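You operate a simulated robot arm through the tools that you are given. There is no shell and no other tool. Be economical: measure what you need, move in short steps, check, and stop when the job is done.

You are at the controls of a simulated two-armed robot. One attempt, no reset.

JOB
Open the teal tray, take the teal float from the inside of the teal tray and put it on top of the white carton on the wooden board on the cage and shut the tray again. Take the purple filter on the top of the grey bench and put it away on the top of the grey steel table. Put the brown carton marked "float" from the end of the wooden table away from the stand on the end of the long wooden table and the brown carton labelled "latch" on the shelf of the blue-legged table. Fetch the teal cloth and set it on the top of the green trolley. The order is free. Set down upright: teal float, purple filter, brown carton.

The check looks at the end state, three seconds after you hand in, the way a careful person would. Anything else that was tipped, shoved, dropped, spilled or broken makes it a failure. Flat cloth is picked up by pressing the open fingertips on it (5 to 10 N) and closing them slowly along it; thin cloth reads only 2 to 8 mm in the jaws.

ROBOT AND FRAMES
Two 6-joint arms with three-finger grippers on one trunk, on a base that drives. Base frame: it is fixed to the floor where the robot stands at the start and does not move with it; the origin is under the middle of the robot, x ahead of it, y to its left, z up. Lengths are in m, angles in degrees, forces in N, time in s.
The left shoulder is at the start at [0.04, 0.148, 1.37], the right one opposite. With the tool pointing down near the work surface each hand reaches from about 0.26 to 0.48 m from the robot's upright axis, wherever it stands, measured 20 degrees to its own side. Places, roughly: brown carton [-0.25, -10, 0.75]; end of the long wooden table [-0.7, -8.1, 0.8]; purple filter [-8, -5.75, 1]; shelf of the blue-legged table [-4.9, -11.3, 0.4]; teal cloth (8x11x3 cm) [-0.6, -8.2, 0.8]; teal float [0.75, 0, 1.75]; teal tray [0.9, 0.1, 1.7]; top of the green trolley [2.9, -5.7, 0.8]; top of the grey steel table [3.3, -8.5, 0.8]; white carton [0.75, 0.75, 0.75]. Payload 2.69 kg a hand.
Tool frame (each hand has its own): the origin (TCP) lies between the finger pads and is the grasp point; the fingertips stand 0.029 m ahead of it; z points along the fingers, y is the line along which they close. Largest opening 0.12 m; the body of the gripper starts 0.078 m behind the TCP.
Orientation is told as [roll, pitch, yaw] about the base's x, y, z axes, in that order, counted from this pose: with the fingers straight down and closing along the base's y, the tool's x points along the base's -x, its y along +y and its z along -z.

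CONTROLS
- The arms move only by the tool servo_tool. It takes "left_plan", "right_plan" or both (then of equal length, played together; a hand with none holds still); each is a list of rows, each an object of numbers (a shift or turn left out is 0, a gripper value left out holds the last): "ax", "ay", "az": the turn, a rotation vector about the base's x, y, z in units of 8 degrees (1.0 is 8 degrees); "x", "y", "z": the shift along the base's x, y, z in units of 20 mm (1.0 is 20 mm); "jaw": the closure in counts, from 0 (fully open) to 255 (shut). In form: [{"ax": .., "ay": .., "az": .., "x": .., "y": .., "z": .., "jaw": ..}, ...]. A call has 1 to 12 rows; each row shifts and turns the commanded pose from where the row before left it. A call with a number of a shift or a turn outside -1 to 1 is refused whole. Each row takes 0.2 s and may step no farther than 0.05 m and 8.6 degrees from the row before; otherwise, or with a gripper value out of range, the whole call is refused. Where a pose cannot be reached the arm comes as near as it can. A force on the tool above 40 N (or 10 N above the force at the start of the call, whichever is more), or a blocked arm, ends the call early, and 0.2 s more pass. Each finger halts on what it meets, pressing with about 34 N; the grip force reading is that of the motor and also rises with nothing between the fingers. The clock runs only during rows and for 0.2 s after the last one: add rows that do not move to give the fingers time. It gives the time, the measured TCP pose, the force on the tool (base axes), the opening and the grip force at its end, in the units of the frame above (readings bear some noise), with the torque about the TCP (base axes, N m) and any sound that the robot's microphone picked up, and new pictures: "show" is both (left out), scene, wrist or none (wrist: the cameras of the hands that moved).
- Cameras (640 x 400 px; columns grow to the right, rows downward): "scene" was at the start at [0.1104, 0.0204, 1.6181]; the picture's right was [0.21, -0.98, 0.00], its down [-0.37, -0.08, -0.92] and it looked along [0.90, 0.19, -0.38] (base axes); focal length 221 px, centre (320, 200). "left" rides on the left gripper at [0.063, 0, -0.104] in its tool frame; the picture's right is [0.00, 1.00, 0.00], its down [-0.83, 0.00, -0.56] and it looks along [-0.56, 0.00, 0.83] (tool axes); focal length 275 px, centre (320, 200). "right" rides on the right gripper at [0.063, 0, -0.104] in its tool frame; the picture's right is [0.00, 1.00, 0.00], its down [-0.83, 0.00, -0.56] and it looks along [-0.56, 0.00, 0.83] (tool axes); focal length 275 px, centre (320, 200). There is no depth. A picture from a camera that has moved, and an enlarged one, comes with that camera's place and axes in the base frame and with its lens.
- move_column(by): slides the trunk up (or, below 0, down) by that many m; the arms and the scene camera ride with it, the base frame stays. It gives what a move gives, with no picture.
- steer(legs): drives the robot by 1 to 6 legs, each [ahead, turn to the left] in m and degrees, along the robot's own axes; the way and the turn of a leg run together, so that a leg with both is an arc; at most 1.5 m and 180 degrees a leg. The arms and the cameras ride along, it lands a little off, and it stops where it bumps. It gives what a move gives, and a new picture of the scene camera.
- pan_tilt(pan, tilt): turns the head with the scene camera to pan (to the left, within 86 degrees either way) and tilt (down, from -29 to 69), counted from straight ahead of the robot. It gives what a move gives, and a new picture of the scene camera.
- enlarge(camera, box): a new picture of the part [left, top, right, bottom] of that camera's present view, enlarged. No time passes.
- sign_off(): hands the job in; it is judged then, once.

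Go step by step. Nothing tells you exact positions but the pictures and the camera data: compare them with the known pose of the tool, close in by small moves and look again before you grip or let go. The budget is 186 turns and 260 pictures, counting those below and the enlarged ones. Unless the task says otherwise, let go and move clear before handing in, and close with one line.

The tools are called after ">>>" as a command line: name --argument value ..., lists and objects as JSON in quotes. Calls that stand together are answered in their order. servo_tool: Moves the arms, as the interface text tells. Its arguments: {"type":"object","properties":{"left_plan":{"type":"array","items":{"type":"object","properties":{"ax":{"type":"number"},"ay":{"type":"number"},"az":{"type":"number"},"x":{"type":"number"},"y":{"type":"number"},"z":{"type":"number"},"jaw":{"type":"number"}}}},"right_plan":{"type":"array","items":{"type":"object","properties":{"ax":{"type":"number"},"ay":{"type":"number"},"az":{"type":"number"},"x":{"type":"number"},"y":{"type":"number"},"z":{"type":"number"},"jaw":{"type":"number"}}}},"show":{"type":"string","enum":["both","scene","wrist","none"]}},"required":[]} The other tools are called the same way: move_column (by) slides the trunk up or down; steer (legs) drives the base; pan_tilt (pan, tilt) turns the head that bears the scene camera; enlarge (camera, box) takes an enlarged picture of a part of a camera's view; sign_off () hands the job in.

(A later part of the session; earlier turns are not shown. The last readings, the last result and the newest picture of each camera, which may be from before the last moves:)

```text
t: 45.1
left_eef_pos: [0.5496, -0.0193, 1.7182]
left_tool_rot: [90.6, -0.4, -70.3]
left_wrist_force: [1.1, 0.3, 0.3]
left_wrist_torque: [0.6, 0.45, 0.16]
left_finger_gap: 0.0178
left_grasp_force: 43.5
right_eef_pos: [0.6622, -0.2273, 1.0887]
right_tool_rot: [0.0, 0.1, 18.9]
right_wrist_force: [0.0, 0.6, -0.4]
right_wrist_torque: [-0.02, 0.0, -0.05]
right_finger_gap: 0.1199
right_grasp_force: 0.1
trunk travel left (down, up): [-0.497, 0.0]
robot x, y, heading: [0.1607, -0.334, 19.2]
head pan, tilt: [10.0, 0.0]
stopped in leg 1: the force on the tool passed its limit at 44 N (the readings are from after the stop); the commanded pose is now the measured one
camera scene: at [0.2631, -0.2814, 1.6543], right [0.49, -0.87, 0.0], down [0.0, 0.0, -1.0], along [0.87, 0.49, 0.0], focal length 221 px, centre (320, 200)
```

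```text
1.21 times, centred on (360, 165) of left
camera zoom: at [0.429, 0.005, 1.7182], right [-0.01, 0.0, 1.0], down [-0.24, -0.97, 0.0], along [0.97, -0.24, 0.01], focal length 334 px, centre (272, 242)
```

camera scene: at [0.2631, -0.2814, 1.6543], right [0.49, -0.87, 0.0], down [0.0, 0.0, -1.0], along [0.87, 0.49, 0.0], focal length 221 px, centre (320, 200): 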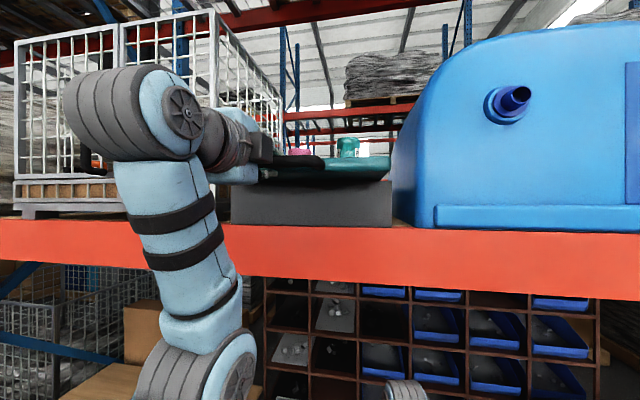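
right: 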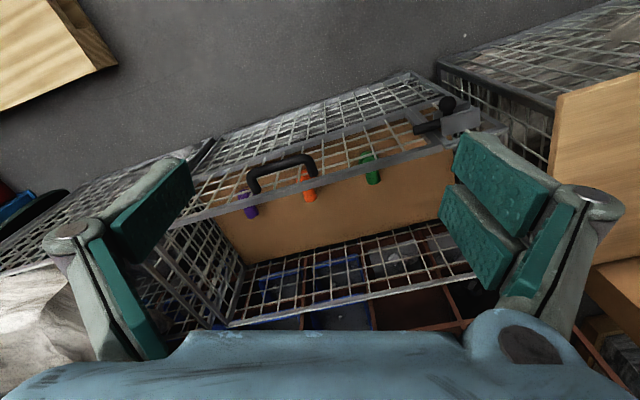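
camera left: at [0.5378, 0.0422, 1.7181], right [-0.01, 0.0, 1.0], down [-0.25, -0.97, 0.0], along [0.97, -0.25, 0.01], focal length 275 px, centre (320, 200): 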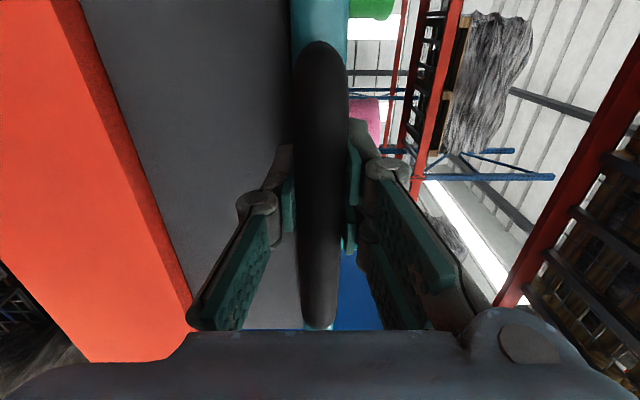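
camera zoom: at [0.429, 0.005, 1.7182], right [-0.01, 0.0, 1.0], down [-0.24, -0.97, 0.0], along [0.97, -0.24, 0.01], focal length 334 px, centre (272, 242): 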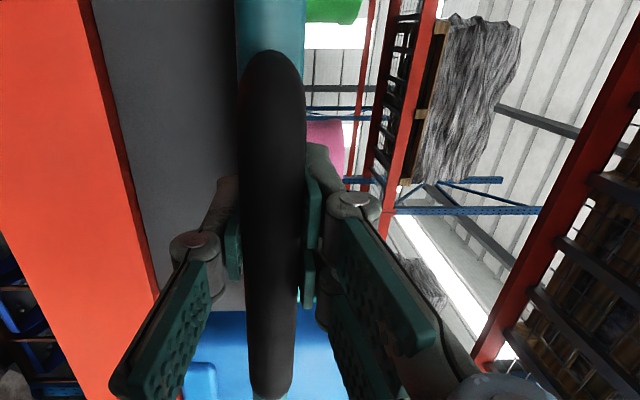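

The tray hit its stop after about 15.5 cm of travel, so the float should now be near (0.73, −0.10). I'll release the handle and back away.

>>> servo_tool --left_plan '[{"jaw": 200}, {"jaw": 100}, {"jaw": 0}, {}, {}, {"x": -0.95, "y": -0.31}, {"x": -0.95, "y": -0.31}, {"x": -0.95, "y": -0.31}, {"x": -0.95, "y": -0.31}]' --show "none"

>>> steer --legs '[[-0.3, 0]]'

>>> servo_tool --right_plan '[{"ax": -0.66, "ay": -0.227, "az": 0.7, "z": 1}, {"ax": -0.66, "ay": -0.227, "az": 0.7, "z": 1}, {"ax": -0.66, "ay": -0.227, "az": 0.7, "z": 1}, {"ax": -0.66, "ay": -0.227, "az": 0.7, "z": 1}, {"ax": -0.66, "ay": -0.227, "az": 0.7, "z": 1}, {"ax": -0.66, "ay": -0.227, "az": 0.7, "z": 1}, {"ax": -0.66, "ay": -0.227, "az": 0.7, "z": 1}, {"ax": -0.66, "ay": -0.227, "az": 0.7, "z": 1}, {"ax": -0.66, "ay": -0.227, "az": 0.7, "z": 1}, {"ax": -0.66, "ay": -0.227, "az": 0.7, "z": 1}, {"ax": -0.66, "ay": -0.227, "az": 0.7, "z": 1}, {"ax": -0.66, "ay": -0.227, "az": 0.7, "z": 1}]' --show "none"

>>> servo_tool --right_plan '[{"ax": -0.66, "ay": -0.227, "az": 0.7, "z": 1}, {"ax": -0.66, "ay": -0.227, "az": 0.7, "z": 1}, {"ax": -0.66, "ay": -0.227, "az": 0.7, "z": 1}, {"ax": -0.66, "ay": -0.227, "az": 0.7, "z": 1}, {"ax": -0.66, "ay": -0.227, "az": 0.7, "z": 1}, {"ax": -0.66, "ay": -0.227, "az": 0.7, "z": 1}, {"ax": -0.66, "ay": -0.227, "az": 0.7, "z": 1}, {"ax": -0.66, "ay": -0.227, "az": 0.7, "z": 1}, {"ax": -0.66, "ay": -0.227, "az": 0.7, "z": 1}, {"ax": -0.66, "ay": -0.227, "az": 0.7, "z": 1}, {"ax": -0.5, "ay": -0.17, "az": 0.53, "z": 1}, {"z": 1}]'

>>> pan_tilt --pan -50 --tilt 30

```text
t: 47.1
left_eef_pos: [0.523, -0.0354, 1.7365]
left_tool_rot: [90.9, -0.5, -70.4]
left_wrist_force: [-0.2, -0.1, -0.2]
left_wrist_torque: [0.01, 0.04, -0.02]
left_finger_gap: 0.1198
left_grasp_force: 0.0
left hand out of reach, approached as far as the arm can: row 7, 8, 9
right_eef_pos: [0.6614, -0.2266, 1.0906]
right_tool_rot: [0.0, 0.1, 19.0]
right_wrist_force: [0.9, 0.5, -0.9]
right_wrist_torque: [-0.01, 0.01, -0.02]
right_finger_gap: 0.1202
right_grasp_force: 0.0
trunk travel left (down, up): [-0.497, 0.0]
robot x, y, heading: [0.1676, -0.3321, 19.0]
head pan, tilt: [10.0, 0.0]
```

```text
t: 49.1
left_eef_pos: [0.2447, -0.1305, 1.7357]
left_tool_rot: [90.5, -0.4, -70.1]
left_wrist_force: [0.5, 0.5, 0.3]
left_wrist_torque: [-0.03, -0.02, 0.03]
left_finger_gap: 0.1199
left_grasp_force: 0.0
right_eef_pos: [0.381, -0.3222, 1.0883]
right_tool_rot: [0.0, 0.4, 19.2]
right_wrist_force: [0.4, -0.2, -0.1]
right_wrist_torque: [-0.04, 0.03, 0.02]
right_finger_gap: 0.1201
right_grasp_force: 0.1
trunk travel left (down, up): [-0.497, 0.0]
robot x, y, heading: [-0.1158, -0.4329, 19.3]
head pan, tilt: [10.0, 0.0]
camera scene: at [-0.0164, -0.3781, 1.6541], right [0.49, -0.87, 0.0], down [0.0, 0.0, -1.0], along [0.87, 0.49, 0.0], focal length 221 px, centre (320, 200)
```

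scene: 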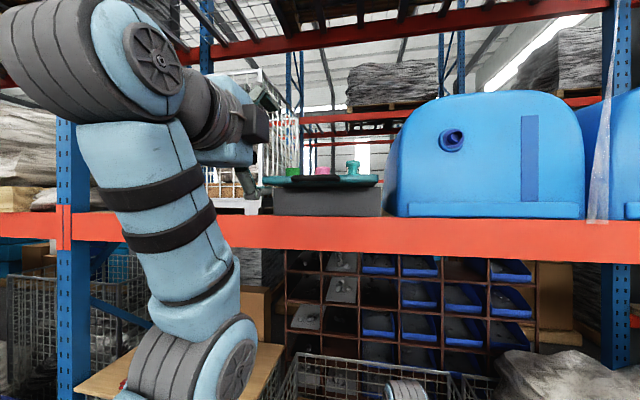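

```text
t: 51.7
left_eef_pos: [0.2383, -0.1325, 1.736]
left_tool_rot: [90.8, -0.5, -70.1]
left_wrist_force: [-0.5, -0.7, -0.2]
left_wrist_torque: [0.02, -0.01, 0.02]
left_finger_gap: 0.1202
left_grasp_force: 0.0
right_eef_pos: [0.5402, -0.3655, 1.3351]
right_tool_rot: [-56.9, 33.2, 76.2]
right_wrist_force: [0.5, 0.3, 0.6]
right_wrist_torque: [-0.01, 0.01, 0.02]
right_finger_gap: 0.1199
right_grasp_force: 0.0
right hand out of reach, approached as far as the arm can: row 1, 2, 3, 4, 5, 6, 7, 8, 9, 10, 11, 12
trunk travel left (down, up): [-0.497, 0.0]
robot x, y, heading: [-0.1163, -0.4301, 19.4]
head pan, tilt: [10.0, 0.0]
```

```text
t: 54.3
left_eef_pos: [0.2389, -0.1335, 1.7378]
left_tool_rot: [91.0, -0.5, -70.1]
left_wrist_force: [-0.2, -0.1, -0.2]
left_wrist_torque: [-0.02, 0.0, -0.02]
left_finger_gap: 0.1199
left_grasp_force: 0.1
right_eef_pos: [0.6165, -0.3004, 1.595]
right_tool_rot: [61.6, 89.8, -99.3]
right_wrist_force: [-1.3, 0.4, 0.1]
right_wrist_torque: [0.0, 0.01, 0.05]
right_finger_gap: 0.12
right_grasp_force: 0.1
right hand out of reach, approached as far as the arm can: row 1, 2, 3, 4, 5, 6, 7, 8, 9, 12
trunk travel left (down, up): [-0.497, 0.0]
robot x, y, heading: [-0.1181, -0.4339, 19.2]
head pan, tilt: [10.0, 0.0]
camera scene: at [-0.0221, -0.38, 1.6545], right [0.49, -0.87, 0.0], down [0.0, 0.0, -1.0], along [0.87, 0.49, 0.0], focal length 221 px, centre (320, 200)
camera right: at [0.5175, -0.3352, 1.6567], right [0.33, -0.94, 0.01], down [-0.52, -0.19, -0.83], along [0.79, 0.27, -0.56], focal length 275 px, centre (320, 200)
```

scene: 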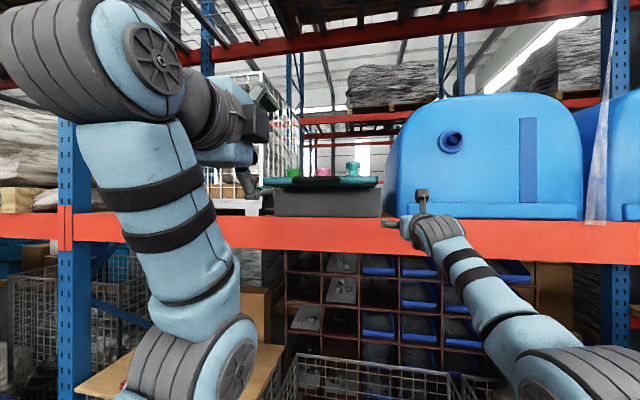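
right: 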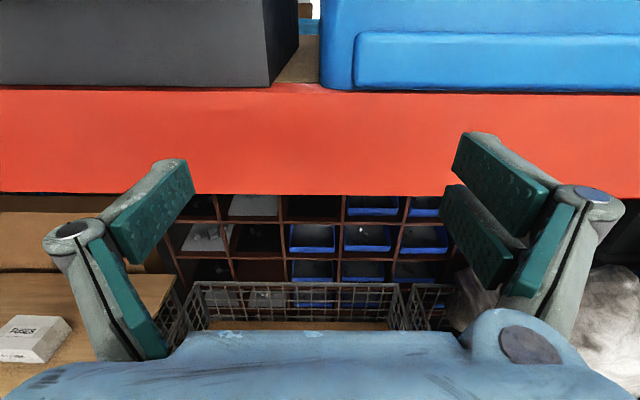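

```text
t: 55.6
left_eef_pos: [0.2394, -0.1332, 1.7367]
left_tool_rot: [90.8, -0.4, -70.1]
left_wrist_force: [-0.5, -0.3, -0.4]
left_wrist_torque: [0.0, 0.01, -0.02]
left_finger_gap: 0.1202
left_grasp_force: 0.0
right_eef_pos: [0.6158, -0.3011, 1.5939]
right_tool_rot: [49.0, 89.8, -111.9]
right_wrist_force: [-0.2, -0.2, -0.8]
right_wrist_torque: [0.0, 0.0, 0.01]
right_finger_gap: 0.12
right_grasp_force: 0.1
trunk travel left (down, up): [-0.497, 0.0]
robot x, y, heading: [-0.1156, -0.4348, 19.3]
head pan, tilt: [-50.0, 30.0]
camera scene: at [-0.0221, -0.4702, 1.6062], right [-0.51, -0.86, 0.0], down [-0.43, 0.25, -0.87], along [0.75, -0.44, -0.5], focal length 221 px, centre (320, 200)
```

scene: 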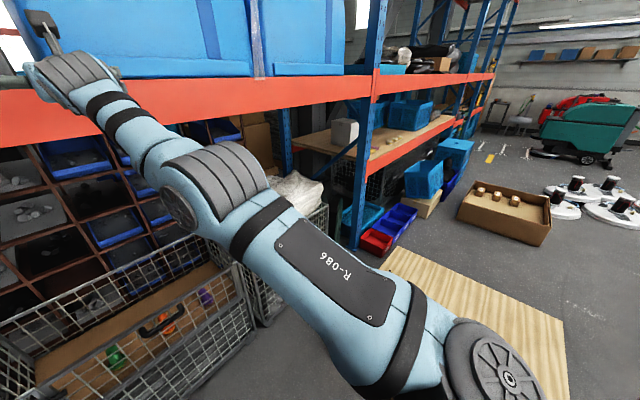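

There's a wooden surface to my right, so I need to see where it is before moving that way.

>>> pan_tilt --pan -86 --tilt 35

```text
t: 56.7
left_eef_pos: [0.2392, -0.1324, 1.737]
left_tool_rot: [90.8, -0.5, -70.2]
left_wrist_force: [0.4, 0.5, -0.6]
left_wrist_torque: [-0.01, 0.0, -0.03]
left_finger_gap: 0.12
left_grasp_force: 0.1
right_eef_pos: [0.6167, -0.3009, 1.5943]
right_tool_rot: [49.6, 89.8, -111.4]
right_wrist_force: [0.0, -0.1, 0.2]
right_wrist_torque: [-0.03, -0.02, -0.02]
right_finger_gap: 0.1199
right_grasp_force: 0.0
trunk travel left (down, up): [-0.497, 0.0]
robot x, y, heading: [-0.119, -0.4323, 19.1]
head pan, tilt: [-85.9, 35.0]
camera scene: at [-0.065, -0.5048, 1.5984], right [-0.92, -0.4, 0.0], down [-0.23, 0.53, -0.82], along [0.33, -0.75, -0.57], focal length 221 px, centre (320, 200)
```

scene: 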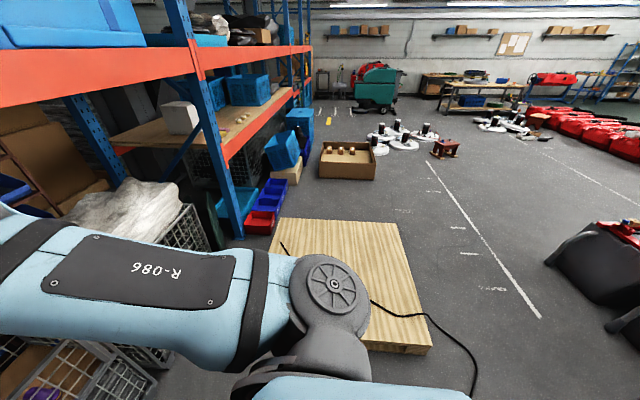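

That looks like a large board lying on the floor (near edge from about (−0.47, −1.34) to (0.72, −0.86)), so I'll stay clear of it. Next I'll lower the left hand out of the way and pull the right one in and up before repositioning.

>>> servo_tool --left_plan '[{"z": -1}, {"z": -1}, {"z": -1}, {"z": -1}, {"z": -1}, {"z": -1}, {"z": -1}, {"z": -1}, {"z": -1}, {"z": -1}, {"z": -1}, {"z": -1}]' --right_plan '[{"x": -0.945, "y": -0.327}, {"x": -0.945, "y": -0.327}, {"x": -0.945, "y": -0.327}, {"x": -0.945, "y": -0.327}, {"x": -0.945, "y": -0.327}, {"x": -0.945, "y": -0.327}, {"x": -0.945, "y": -0.327, "z": 1}, {"x": -0.945, "y": -0.327, "z": 1}, {"x": -0.945, "y": -0.327, "z": 1}, {"x": -0.945, "y": -0.327, "z": 1}, {"x": -0.945, "y": -0.327, "z": 1}, {"x": -0.945, "y": -0.327, "z": 1}]' --show "none"

>>> servo_tool --left_plan '[{"z": -1}, {"z": -1}, {"z": -1}, {"z": -1}, {"z": -1}, {"z": -1}, {"z": -1}, {"z": -1}, {"z": -1}, {"z": -1}]' --right_plan '[{"x": -0.945, "y": -0.327}, {"x": -0.945, "y": -0.327}, {"x": -0.945, "y": -0.327}, {}, {}, {}, {}, {}, {}, {}]' --show "none"

>>> pan_tilt --pan 0 --tilt 10

```text
t: 59.3
left_eef_pos: [0.2598, -0.1275, 1.5041]
left_tool_rot: [90.9, -0.5, -70.4]
left_wrist_force: [-0.8, 0.6, 0.9]
left_wrist_torque: [0.01, 0.01, 0.04]
left_finger_gap: 0.12
left_grasp_force: 0.2
left hand out of reach, approached as far as the arm can: row 1, 2, 3, 5, 12
right_eef_pos: [0.4702, -0.3263, 1.7706]
right_tool_rot: [62.2, 89.7, -98.7]
right_wrist_force: [0.2, 0.8, 0.5]
right_wrist_torque: [-0.02, 0.01, -0.03]
right_finger_gap: 0.12
right_grasp_force: 0.1
right hand out of reach, approached as far as the arm can: row 1, 2, 3, 4, 5, 6, 7, 8, 10
trunk travel left (down, up): [-0.497, 0.0]
robot x, y, heading: [-0.1185, -0.4339, 19.2]
head pan, tilt: [-85.9, 35.0]
```

```text
t: 61.2
left_eef_pos: [0.2685, -0.0938, 1.419]
left_tool_rot: [102.2, 5.5, -66.4]
left_wrist_force: [-0.8, -0.1, -0.4]
left_wrist_torque: [-0.04, 0.01, -0.01]
left_finger_gap: 0.1203
left_grasp_force: 0.0
left hand out of reach, approached as far as the arm can: row 1, 3, 4, 5
right_eef_pos: [0.4326, -0.3316, 1.7964]
right_tool_rot: [34.4, 89.8, -126.5]
right_wrist_force: [0.7, 0.1, -0.1]
right_wrist_torque: [-0.01, 0.01, -0.01]
right_finger_gap: 0.1201
right_grasp_force: 0.0
right hand out of reach, approached as far as the arm can: row 1, 2, 3
trunk travel left (down, up): [-0.497, 0.0]
robot x, y, heading: [-0.1194, -0.4309, 19.4]
head pan, tilt: [-85.9, 35.0]
stopped in row 9 (left hand): the arm was blocked; the commanded pose is now the measured one
```

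```text
t: 62.8
left_eef_pos: [0.2686, -0.0938, 1.4181]
left_tool_rot: [102.0, 5.6, -66.5]
left_wrist_force: [-0.9, -0.1, -0.9]
left_wrist_torque: [0.02, 0.0, -0.04]
left_finger_gap: 0.1201
left_grasp_force: 0.1
right_eef_pos: [0.4317, -0.3306, 1.7957]
right_tool_rot: [37.8, 89.8, -123.1]
right_wrist_force: [-0.8, -0.4, 0.3]
right_wrist_torque: [0.02, 0.02, 0.02]
right_finger_gap: 0.1201
right_grasp_force: 0.0
trunk travel left (down, up): [-0.497, 0.0]
robot x, y, heading: [-0.1196, -0.4291, 19.3]
head pan, tilt: [0.0, 10.0]
camera scene: at [-0.0123, -0.3933, 1.6385], right [0.33, -0.94, 0.0], down [-0.16, -0.06, -0.98], along [0.93, 0.33, -0.17], focal length 221 px, centre (320, 200)
```

scene: 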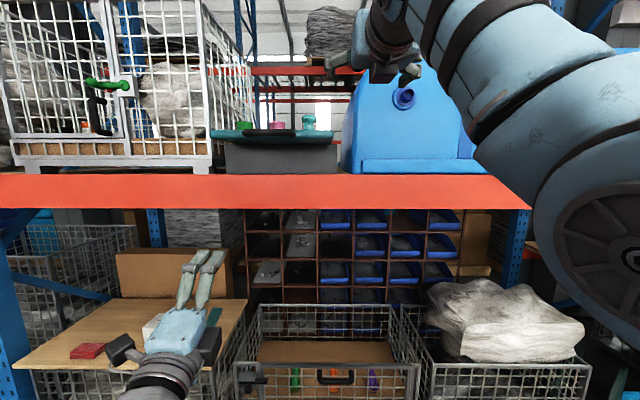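

Better plan: keep this heading and just drive forward, with the right hand yawed 45° left so it comes in past the tray's right edge. I'll set the right hand's yaw and move the left hand lower and outward first.

>>> servo_tool --left_plan '[{"x": -0.33, "y": 0.94}, {"x": -0.33, "y": 0.94}, {"x": -0.33, "y": 0.94}, {"x": -0.33, "y": 0.94}, {"x": -0.33, "y": 0.94, "z": -1}, {"z": -1}, {"z": -1}, {"z": -1}, {"z": -1}, {"z": -1}]' --right_plan '[{"az": 1, "x": -0.945, "y": -0.327}, {"az": 1, "x": -0.945, "y": -0.327}, {"az": 1, "x": -0.945, "y": -0.327}, {"az": 1, "x": -0.945, "y": -0.327}, {"az": 1, "x": -0.945, "y": -0.327}, {"az": 0.6, "x": -0.945, "y": -0.327}, {"x": -0.945, "y": -0.327}, {"x": -0.945, "y": -0.327}, {"x": -0.945, "y": -0.327}, {"x": -0.945, "y": -0.327}]'

```text
t: 65.0
left_eef_pos: [0.235, -0.001, 1.2979]
left_tool_rot: [102.0, 5.3, -66.7]
left_wrist_force: [0.2, -0.3, 0.1]
left_wrist_torque: [0.01, 0.02, 0.0]
left_finger_gap: 0.1199
left_grasp_force: 0.1
right_eef_pos: [0.1187, -0.2288, 1.8498]
right_tool_rot: [-94.2, 87.7, 147.2]
right_wrist_force: [-0.5, -0.1, -0.6]
right_wrist_torque: [0.02, -0.01, 0.03]
right_finger_gap: 0.1199
right_grasp_force: 0.0
right hand out of reach, approached as far as the arm can: row 1, 2, 3, 4, 5, 6, 7, 8
trunk travel left (down, up): [-0.497, 0.0]
robot x, y, heading: [-0.1177, -0.4311, 19.2]
head pan, tilt: [0.0, 10.0]
camera scene: at [-0.0136, -0.394, 1.6386], right [0.33, -0.94, 0.0], down [-0.16, -0.06, -0.98], along [0.93, 0.33, -0.17], focal length 221 px, centre (320, 200)
camera right: at [0.0704, -0.3227, 1.9115], right [0.88, -0.48, -0.04], down [-0.29, -0.47, -0.83], along [0.38, 0.74, -0.55], focal length 275 px, centre (320, 200)
camera left: at [0.1146, 0.018, 1.2837], right [-0.15, -0.17, 0.97], down [-0.18, -0.96, -0.2], along [0.97, -0.2, 0.12], focal length 275 px, centre (320, 200)
```

scene: 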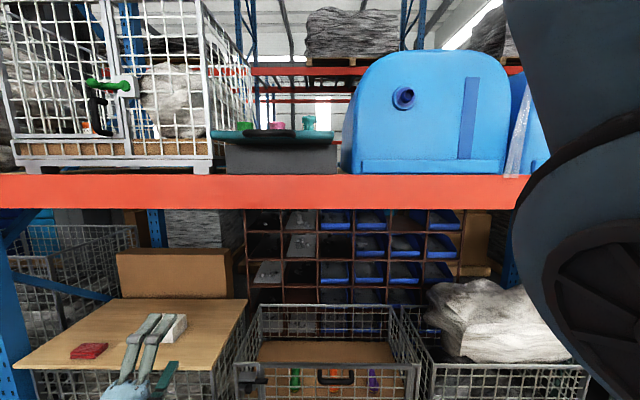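
right: 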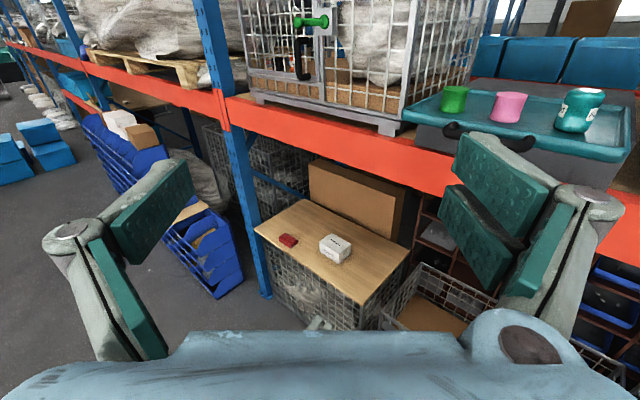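
left: 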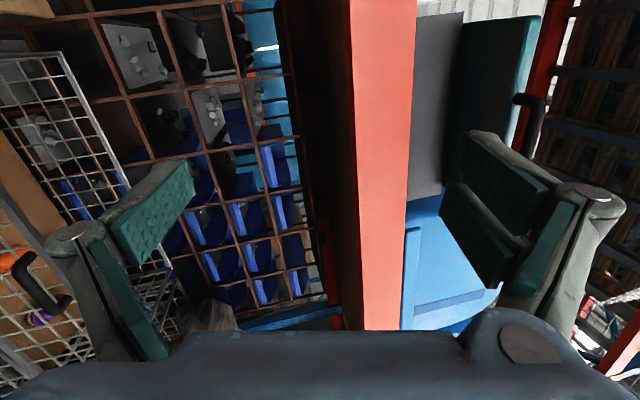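

I now have a clear look into the tray: green, pink and the teal float (labelled), with the float near (0.715, −0.10). I'll shift the right hand to the right and then drive forward.

>>> servo_tool --right_plan '[{"x": 0.33, "y": -0.944}, {"x": 0.33, "y": -0.944}, {"x": 0.33, "y": -0.944}, {"x": 0.33, "y": -0.944}, {"x": 0.33, "y": -0.944}, {"x": 0.33, "y": -0.944}, {"x": 0.33, "y": -0.944}, {"x": 0.33, "y": -0.944}, {"x": 0.33, "y": -0.944}]' --show "none"

>>> steer --legs '[[0.4, -0.8]]'

>>> enlarge --camera "right" --box '[0, 0, 640, 400]'

```text
t: 67.0
left_eef_pos: [0.2375, -0.0009, 1.2977]
left_tool_rot: [102.1, 5.3, -66.7]
left_wrist_force: [0.5, 0.1, -1.1]
left_wrist_torque: [-0.03, 0.0, -0.01]
left_finger_gap: 0.1201
left_grasp_force: 0.0
right_eef_pos: [0.1757, -0.3958, 1.8483]
right_tool_rot: [-92.2, 88.0, 149.3]
right_wrist_force: [0.6, -0.3, -0.3]
right_wrist_torque: [-0.03, -0.02, 0.0]
right_finger_gap: 0.12
right_grasp_force: 0.1
trunk travel left (down, up): [-0.497, 0.0]
robot x, y, heading: [-0.1158, -0.4364, 19.2]
head pan, tilt: [0.0, 10.0]
```

```text
t: 69.5
left_eef_pos: [0.623, 0.1235, 1.2988]
left_tool_rot: [102.2, 5.2, -67.6]
left_wrist_force: [-0.6, -0.8, -0.9]
left_wrist_torque: [0.0, 0.0, 0.01]
left_finger_gap: 0.1198
left_grasp_force: 0.0
right_eef_pos: [0.5537, -0.2698, 1.8485]
right_tool_rot: [-95.4, 88.1, 145.3]
right_wrist_force: [-0.1, 0.0, 0.5]
right_wrist_torque: [0.02, -0.03, -0.02]
right_finger_gap: 0.1201
right_grasp_force: 0.0
trunk travel left (down, up): [-0.497, 0.0]
robot x, y, heading: [0.2662, -0.2987, 18.7]
head pan, tilt: [0.0, 10.0]
camera scene: at [0.3676, -0.2652, 1.6388], right [0.32, -0.95, 0.0], down [-0.16, -0.05, -0.99], along [0.94, 0.31, -0.17], focal length 221 px, centre (320, 200)
```

scene: 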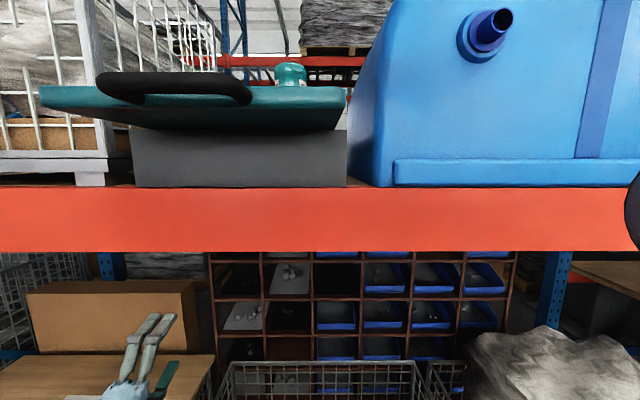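

```text
1.00 times, centred on (320, 200) of right (not enlarged: the box is as wide or as high as the picture)
camera zoom: at [0.5043, -0.3619, 1.9103], right [0.87, -0.49, -0.03], down [-0.29, -0.47, -0.83], along [0.39, 0.73, -0.55], focal length 275 px, centre (320, 200)
```

zoom: 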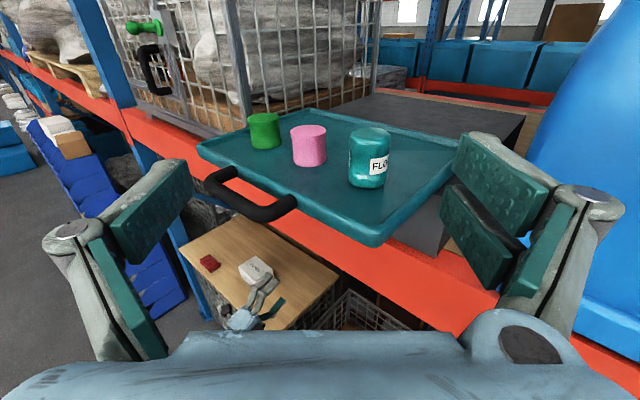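

The float measures about 5.5 cm across and 7 cm tall, centred near (0.716, −0.103), z 1.72–1.79. I'll line the hand up laterally, lower it a little, and creep the base forward 8 cm for reach.

>>> servo_tool --right_plan '[{"x": 0.88, "y": -0.47, "jaw": 30}, {"x": 0.88, "y": -0.47, "z": -0.5}, {"x": 0.88, "y": -0.47, "z": -0.5}, {"x": 0.18, "y": -0.1, "z": -0.5}]' --show "none"

>>> steer --legs '[[0.08, 0]]'

>>> enlarge --camera "right" --box '[0, 0, 640, 400]'

```text
t: 70.5
left_eef_pos: [0.6283, 0.125, 1.297]
left_tool_rot: [102.0, 5.2, -67.7]
left_wrist_force: [-0.9, -0.2, -0.1]
left_wrist_torque: [-0.02, -0.03, 0.04]
left_finger_gap: 0.1201
left_grasp_force: 0.2
right_eef_pos: [0.6164, -0.2983, 1.8172]
right_tool_rot: [-89.3, 88.0, 151.3]
right_wrist_force: [0.3, 0.2, 0.8]
right_wrist_torque: [0.01, -0.01, 0.01]
right_finger_gap: 0.1055
right_grasp_force: 0.0
trunk travel left (down, up): [-0.497, 0.0]
robot x, y, heading: [0.2658, -0.3027, 18.7]
head pan, tilt: [0.0, 10.0]
```

```text
t: 71.6
left_eef_pos: [0.6898, 0.1458, 1.3037]
left_tool_rot: [102.7, 5.2, -67.7]
left_wrist_force: [0.7, 0.7, -0.2]
left_wrist_torque: [-0.01, -0.02, 0.0]
left_finger_gap: 0.1199
left_grasp_force: 0.1
right_eef_pos: [0.6708, -0.279, 1.8217]
right_tool_rot: [-118.2, 88.4, 122.6]
right_wrist_force: [-1.6, 0.3, 0.3]
right_wrist_torque: [-0.09, 0.01, -0.11]
right_finger_gap: 0.1059
right_grasp_force: 0.0
trunk travel left (down, up): [-0.497, 0.0]
robot x, y, heading: [0.3417, -0.2719, 18.5]
head pan, tilt: [0.0, 10.0]
camera scene: at [0.4339, -0.2429, 1.6396], right [0.32, -0.95, 0.0], down [-0.15, -0.05, -0.99], along [0.94, 0.31, -0.16], focal length 221 px, centre (320, 200)
```

scene: 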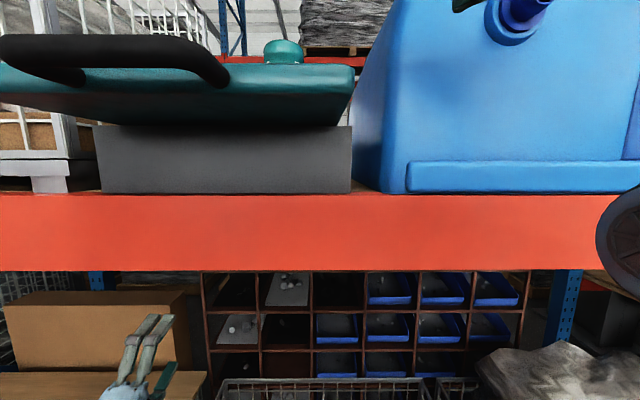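

```text
1.00 times, centred on (320, 200) of right (not enlarged: the box is as wide or as high as the picture)
camera zoom: at [0.6193, -0.3726, 1.8827], right [0.87, -0.49, -0.02], down [-0.28, -0.47, -0.84], along [0.4, 0.74, -0.55], focal length 275 px, centre (320, 200)
```

zoom: 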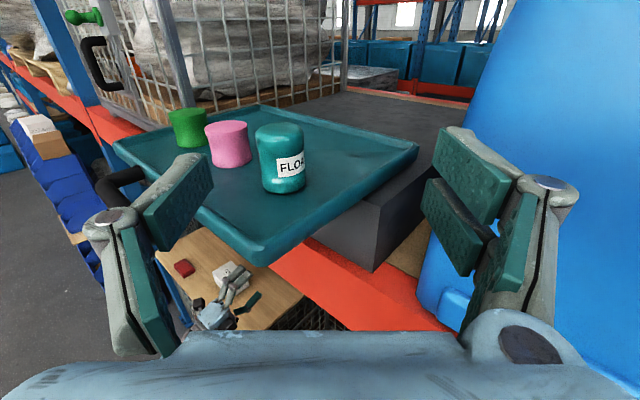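

>>> servo_tool --right_plan '[{"x": -0.88, "y": 0.475, "z": -0.5}, {"x": -0.95, "y": 0.51, "z": -1}, {"z": -1}, {"z": -0.6}, {"x": 0.475, "y": 0.88}, {"x": 0.475, "y": 0.88}, {"x": 0.475, "y": 0.88}, {"x": 0.475, "y": 0.88}]' --show "wrist"

```text
t: 73.4
left_eef_pos: [0.7023, 0.1501, 1.2981]
left_tool_rot: [102.0, 5.2, -67.7]
left_wrist_force: [-0.4, 0.6, 0.6]
left_wrist_torque: [-0.05, 0.02, -0.02]
left_finger_gap: 0.12
left_grasp_force: 0.1
right_eef_pos: [0.7033, -0.1804, 1.7686]
right_tool_rot: [-96.3, 88.2, 144.2]
right_wrist_force: [0.3, 0.1, -1.2]
right_wrist_torque: [0.01, -0.01, 0.0]
right_finger_gap: 0.1057
right_grasp_force: 0.0
right hand out of reach, approached as far as the arm can: row 3, 4
trunk travel left (down, up): [-0.497, 0.0]
robot x, y, heading: [0.3469, -0.2784, 18.2]
head pan, tilt: [0.0, 10.0]
camera right: at [0.6534, -0.2728, 1.8292], right [0.87, -0.49, -0.03], down [-0.29, -0.47, -0.83], along [0.4, 0.73, -0.55], focal length 275 px, centre (320, 200)
```

right: 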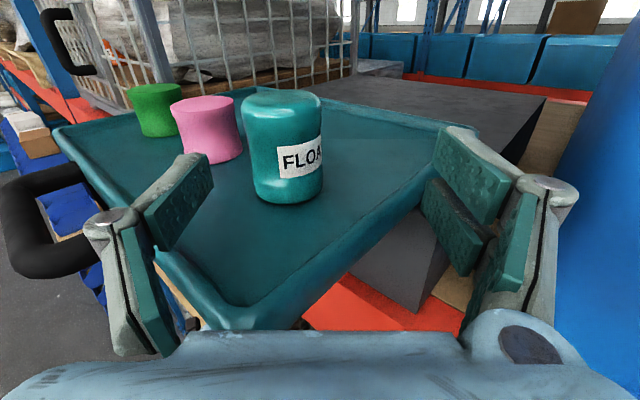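

>>> servo_tool --right_plan '[{"x": -0.53, "y": 0.285, "z": -0.3}, {"x": -0.53, "y": 0.285, "z": -0.3}, {"x": 0.41, "y": 0.76}, {"x": 0.41, "y": 0.76}, {"x": 0.41, "y": 0.76}]' --show "wrist"

```text
t: 74.6
left_eef_pos: [0.7017, 0.1422, 1.2999]
left_tool_rot: [102.2, 5.3, -67.6]
left_wrist_force: [0.4, 0.0, -0.3]
left_wrist_torque: [-0.01, 0.0, 0.0]
left_finger_gap: 0.1202
left_grasp_force: 0.1
right_eef_pos: [0.7058, -0.1331, 1.7548]
right_tool_rot: [-106.5, 88.1, 133.8]
right_wrist_force: [1.3, -11.5, 6.8]
right_wrist_torque: [-0.66, -0.15, 0.56]
right_finger_gap: 0.1064
right_grasp_force: 0.9
trunk travel left (down, up): [-0.497, 0.0]
robot x, y, heading: [0.3438, -0.2784, 18.1]
head pan, tilt: [0.0, 10.0]
camera right: at [0.6548, -0.2259, 1.816], right [0.87, -0.49, -0.03], down [-0.29, -0.47, -0.84], along [0.4, 0.74, -0.55], focal length 275 px, centre (320, 200)
```

right: 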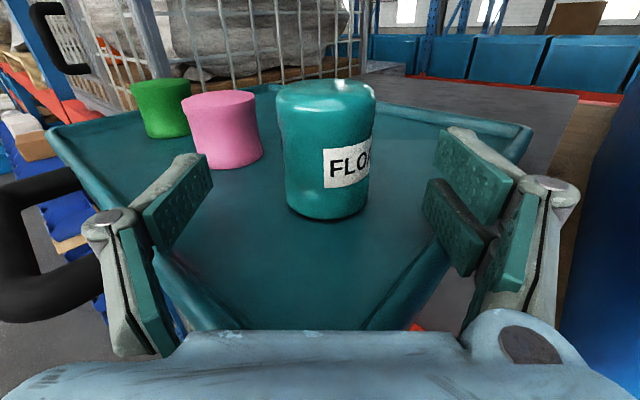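

Something on the hand is touching the tray rim (about 11 N). I'll lift 16 mm and then finish the last 25 mm forward.

>>> servo_tool --right_plan '[{"z": 0.4}, {"z": 0.4}, {"x": 0.3, "y": 0.55}, {"x": 0.3, "y": 0.55}]' --show "wrist"

```text
t: 75.6
left_eef_pos: [0.7023, 0.1458, 1.3]
left_tool_rot: [102.0, 5.3, -67.7]
left_wrist_force: [0.0, -1.6, -0.2]
left_wrist_torque: [0.01, 0.0, 0.02]
left_finger_gap: 0.1199
left_grasp_force: 0.1
right_eef_pos: [0.7166, -0.1064, 1.7712]
right_tool_rot: [-99.4, 88.2, 141.1]
right_wrist_force: [-0.2, 0.2, -0.5]
right_wrist_torque: [-0.02, -0.01, 0.01]
right_finger_gap: 0.1057
right_grasp_force: 0.1
trunk travel left (down, up): [-0.497, 0.0]
robot x, y, heading: [0.3397, -0.2747, 18.5]
head pan, tilt: [0.0, 10.0]
camera right: at [0.6675, -0.1991, 1.8327], right [0.87, -0.49, -0.03], down [-0.29, -0.47, -0.83], along [0.4, 0.73, -0.55], focal length 275 px, centre (320, 200)
```

right: 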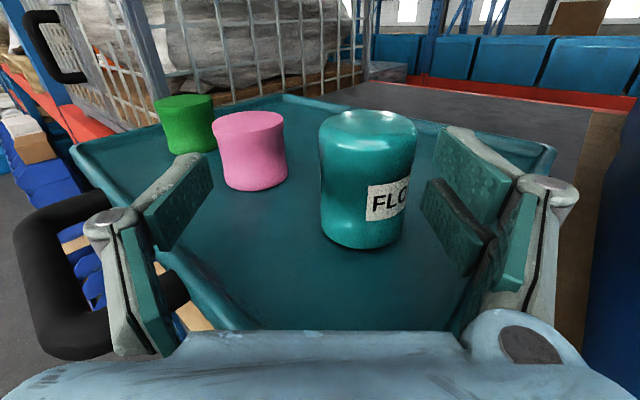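

The float sits about 26 mm right of the jaw centre. I'll shift right, then forward.

>>> servo_tool --right_plan '[{"x": 0.57, "y": -0.31}, {"x": 0.57, "y": -0.31}, {"x": 0.2, "y": 0.35}]' --show "wrist"

```text
t: 76.4
left_eef_pos: [0.7028, 0.1445, 1.2988]
left_tool_rot: [102.1, 5.3, -67.7]
left_wrist_force: [0.2, -0.5, 0.2]
left_wrist_torque: [-0.01, -0.01, -0.04]
left_finger_gap: 0.1197
left_grasp_force: 0.2
right_eef_pos: [0.7463, -0.1118, 1.7709]
right_tool_rot: [-100.3, 88.2, 140.4]
right_wrist_force: [-0.9, -8.2, 0.4]
right_wrist_torque: [-0.37, -0.03, 0.32]
right_finger_gap: 0.1059
right_grasp_force: 0.1
trunk travel left (down, up): [-0.497, 0.0]
robot x, y, heading: [0.3426, -0.2733, 18.2]
head pan, tilt: [0.0, 10.0]
camera right: at [0.6958, -0.2049, 1.8322], right [0.87, -0.49, -0.03], down [-0.29, -0.47, -0.83], along [0.4, 0.73, -0.55], focal length 275 px, centre (320, 200)
```

right: 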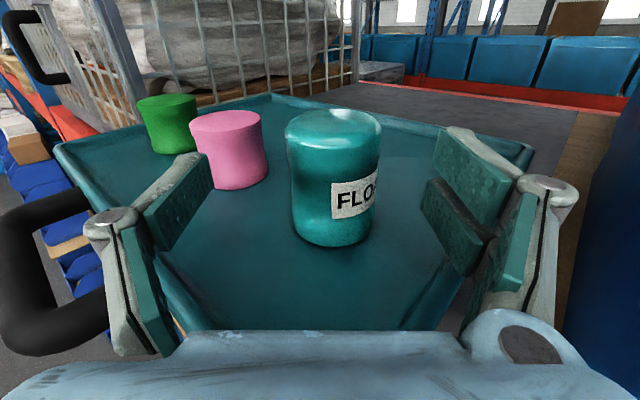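

The torque shows something about 10 cm behind the TCP, on the underside of the hand, pushing the tray rim and sliding the tray slightly shut. I'll back off, raise, and dip the fingers so the wrist clears the rim.

>>> servo_tool --right_plan '[{"x": -0.47, "y": -0.88}, {"x": -0.24, "y": -0.44, "z": 0.5, "ax": -0.88, "ay": 0.47}, {"z": 0.5, "ax": -0.66, "ay": 0.35}, {"x": 0.3, "y": 0.55}, {"x": 0.35, "y": 0.66}]' --show "wrist"

```text
t: 77.6
left_eef_pos: [0.7026, 0.1489, 1.2985]
left_tool_rot: [102.1, 5.2, -67.7]
left_wrist_force: [-0.8, 0.8, 0.3]
left_wrist_torque: [0.03, 0.01, -0.02]
left_finger_gap: 0.1202
left_grasp_force: 0.1
right_eef_pos: [0.728, -0.1126, 1.7713]
right_tool_rot: [-6.3, 76.2, -126.0]
right_wrist_force: [-0.4, 0.6, 0.2]
right_wrist_torque: [-0.05, 0.03, 0.02]
right_finger_gap: 0.1058
right_grasp_force: 0.0
right hand out of reach, approached as far as the arm can: row 3, 4, 5
trunk travel left (down, up): [-0.497, 0.0]
robot x, y, heading: [0.3396, -0.2752, 18.3]
head pan, tilt: [0.0, 10.0]
camera right: at [0.6872, -0.1889, 1.8567], right [0.87, -0.5, -0.02], down [-0.38, -0.63, -0.68], along [0.32, 0.59, -0.74], focal length 275 px, centre (320, 200)
```

right: 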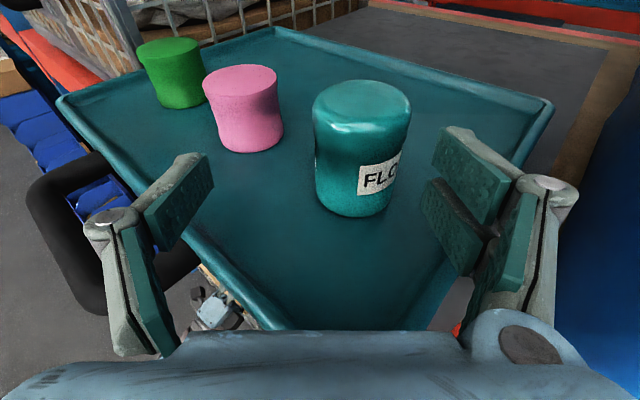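

Reach is the limit, and a short base advance of 4.5 cm brings the jaws right around the float.

>>> steer --legs '[[0.045, 0]]'

>>> enlarge --camera "right" --box '[0, 0, 640, 400]'

```text
t: 78.5
left_eef_pos: [0.7352, 0.1607, 1.3018]
left_tool_rot: [102.6, 5.2, -67.7]
left_wrist_force: [-0.7, 0.1, 0.1]
left_wrist_torque: [0.0, 0.02, 0.0]
left_finger_gap: 0.1198
left_grasp_force: 0.0
right_eef_pos: [0.7553, -0.1046, 1.7767]
right_tool_rot: [-4.9, 76.8, -124.5]
right_wrist_force: [-0.8, 0.0, 0.7]
right_wrist_torque: [-0.05, -0.01, -0.06]
right_finger_gap: 0.1059
right_grasp_force: 0.0
trunk travel left (down, up): [-0.497, 0.0]
robot x, y, heading: [0.384, -0.2617, 18.1]
head pan, tilt: [0.0, 10.0]
camera scene: at [0.4803, -0.228, 1.6393], right [0.31, -0.95, 0.0], down [-0.16, -0.05, -0.99], along [0.94, 0.31, -0.17], focal length 221 px, centre (320, 200)
```

scene: 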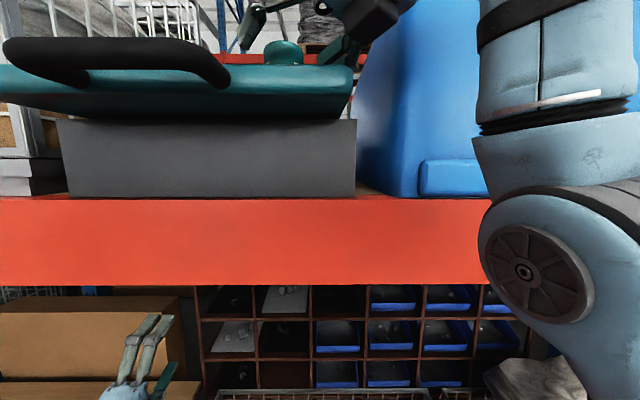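

```text
1.00 times, centred on (320, 200) of right (not enlarged: the box is as wide or as high as the picture)
camera zoom: at [0.7138, -0.1812, 1.8603], right [0.87, -0.5, -0.01], down [-0.37, -0.63, -0.68], along [0.33, 0.6, -0.73], focal length 275 px, centre (320, 200)
```

zoom: 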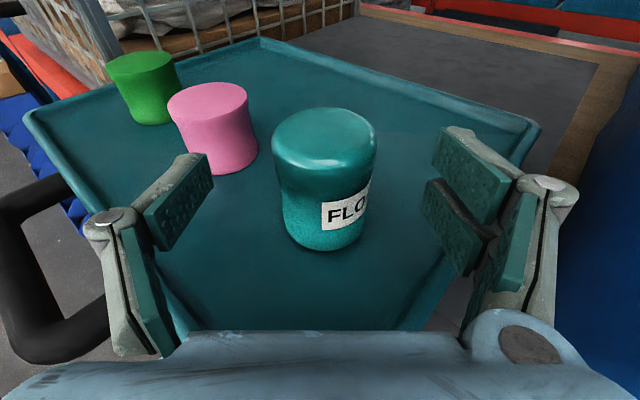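

The float is centred now. I'll advance 2 cm, lower slightly, and look.

>>> servo_tool --right_plan '[{"x": 0.3, "y": 0.5}, {"x": 0.27, "y": 0.5, "z": -0.25}, {"z": -0.25}]' --show "wrist"

```text
t: 79.3
left_eef_pos: [0.7394, 0.1616, 1.3006]
left_tool_rot: [102.3, 5.1, -67.8]
left_wrist_force: [-0.3, -0.5, 0.3]
left_wrist_torque: [-0.04, -0.01, 0.04]
left_finger_gap: 0.1202
left_grasp_force: 0.1
right_eef_pos: [0.7717, -0.0837, 1.7615]
right_tool_rot: [-5.4, 76.6, -125.1]
right_wrist_force: [-0.9, -0.7, 0.0]
right_wrist_torque: [0.01, -0.04, -0.04]
right_finger_gap: 0.1056
right_grasp_force: 0.0
right hand out of reach, approached as far as the arm can: row 1
trunk travel left (down, up): [-0.497, 0.0]
robot x, y, heading: [0.3859, -0.264, 18.4]
head pan, tilt: [0.0, 10.0]
camera right: at [0.7292, -0.1601, 1.846], right [0.87, -0.5, -0.02], down [-0.37, -0.63, -0.68], along [0.33, 0.6, -0.73], focal length 275 px, centre (320, 200)
```

right: 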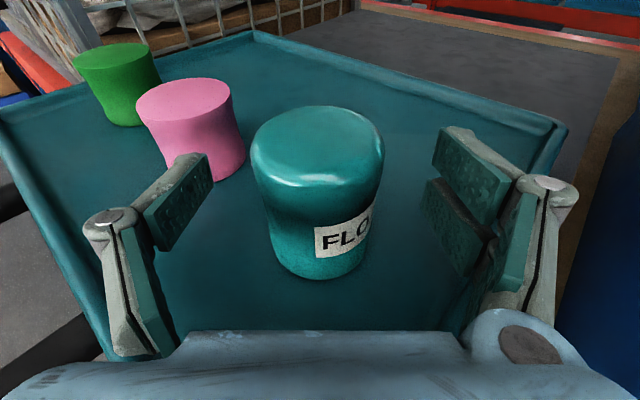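

The float is centred between the pads. Closing now.

>>> servo_tool --right_plan '[{"jaw": 80}, {"jaw": 120}, {"jaw": 140}, {"jaw": 160}, {"jaw": 180}, {}, {}]' --show "wrist"

```text
t: 80.9
left_eef_pos: [0.7428, 0.1626, 1.2999]
left_tool_rot: [102.2, 5.2, -67.8]
left_wrist_force: [-0.2, 0.1, 0.0]
left_wrist_torque: [0.0, 0.01, 0.0]
left_finger_gap: 0.1199
left_grasp_force: 0.1
right_eef_pos: [0.7764, -0.0825, 1.7611]
right_tool_rot: [-5.8, 76.5, -125.5]
right_wrist_force: [0.7, 0.2, 4.7]
right_wrist_torque: [-0.02, -0.13, 0.02]
right_finger_gap: 0.048
right_grasp_force: 34.5
trunk travel left (down, up): [-0.497, 0.0]
robot x, y, heading: [0.3834, -0.2587, 18.3]
head pan, tilt: [0.0, 10.0]
camera right: at [0.7347, -0.1585, 1.845], right [0.87, -0.5, -0.02], down [-0.38, -0.63, -0.68], along [0.32, 0.6, -0.73], focal length 275 px, centre (320, 200)
```

right: 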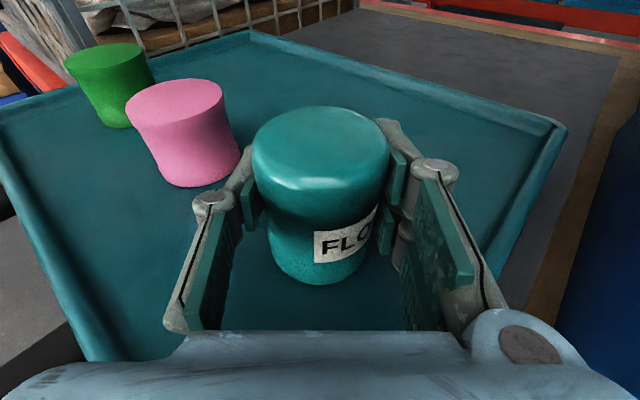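

The grip is good (48 mm waist, 34 N). I'll lift and draw back over the rim.

>>> servo_tool --right_plan '[{"z": 0.8, "x": -0.1, "y": -0.15}, {"z": 0.8, "x": -0.1, "y": -0.15}, {"z": 0.6, "x": -0.2, "y": -0.3}, {}]' --show "wrist"

```text
t: 81.9
left_eef_pos: [0.7425, 0.1629, 1.2997]
left_tool_rot: [102.1, 5.2, -67.9]
left_wrist_force: [0.0, -0.5, 0.7]
left_wrist_torque: [-0.03, -0.01, -0.01]
left_finger_gap: 0.1201
left_grasp_force: 0.0
right_eef_pos: [0.7541, -0.0971, 1.7851]
right_tool_rot: [-6.6, 76.5, -126.1]
right_wrist_force: [-0.2, 0.1, 0.5]
right_wrist_torque: [-0.01, -0.02, -0.03]
right_finger_gap: 0.048
right_grasp_force: 34.2
right hand out of reach, approached as far as the arm can: row 1, 2, 3
trunk travel left (down, up): [-0.497, 0.0]
robot x, y, heading: [0.3837, -0.2604, 18.1]
head pan, tilt: [0.0, 10.0]
camera right: at [0.7125, -0.1731, 1.8704], right [0.87, -0.5, -0.02], down [-0.38, -0.63, -0.68], along [0.32, 0.6, -0.73], focal length 275 px, centre (320, 200)
```

right: 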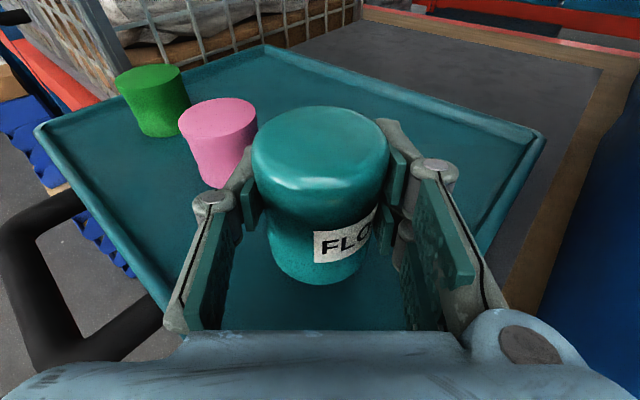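

>>> servo_tool --right_plan '[{"z": 1, "x": -0.2, "y": -0.4}, {"z": 1, "x": -0.2, "y": -0.4}, {"z": 0.5, "x": -0.4, "y": -0.7}, {"z": 0.5, "x": -0.47, "y": -0.85}, {"x": -0.47, "y": -0.85}, {"x": -0.47, "y": -0.85}, {"x": -0.47, "y": -0.85}]' --show "wrist"

```text
t: 83.5
left_eef_pos: [0.7435, 0.1617, 1.3008]
left_tool_rot: [102.1, 5.3, -67.7]
left_wrist_force: [-0.4, -0.2, -0.5]
left_wrist_torque: [-0.02, 0.0, -0.01]
left_finger_gap: 0.1201
left_grasp_force: 0.1
right_eef_pos: [0.6815, -0.2002, 1.8192]
right_tool_rot: [-6.2, 76.4, -125.7]
right_wrist_force: [0.3, -0.7, 0.1]
right_wrist_torque: [0.01, 0.03, 0.0]
right_finger_gap: 0.0477
right_grasp_force: 33.6
right hand out of reach, approached as far as the arm can: row 1, 2, 3, 4
trunk travel left (down, up): [-0.497, 0.0]
robot x, y, heading: [0.385, -0.2606, 18.2]
head pan, tilt: [0.0, 10.0]
camera right: at [0.6415, -0.2776, 1.9036], right [0.87, -0.5, -0.02], down [-0.38, -0.63, -0.68], along [0.32, 0.6, -0.73], focal length 275 px, centre (320, 200)
```

right: 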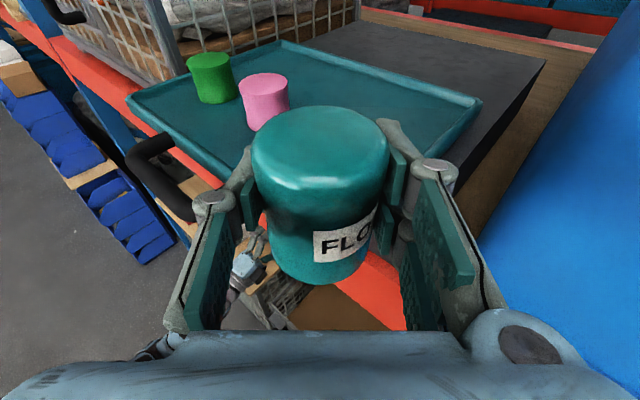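

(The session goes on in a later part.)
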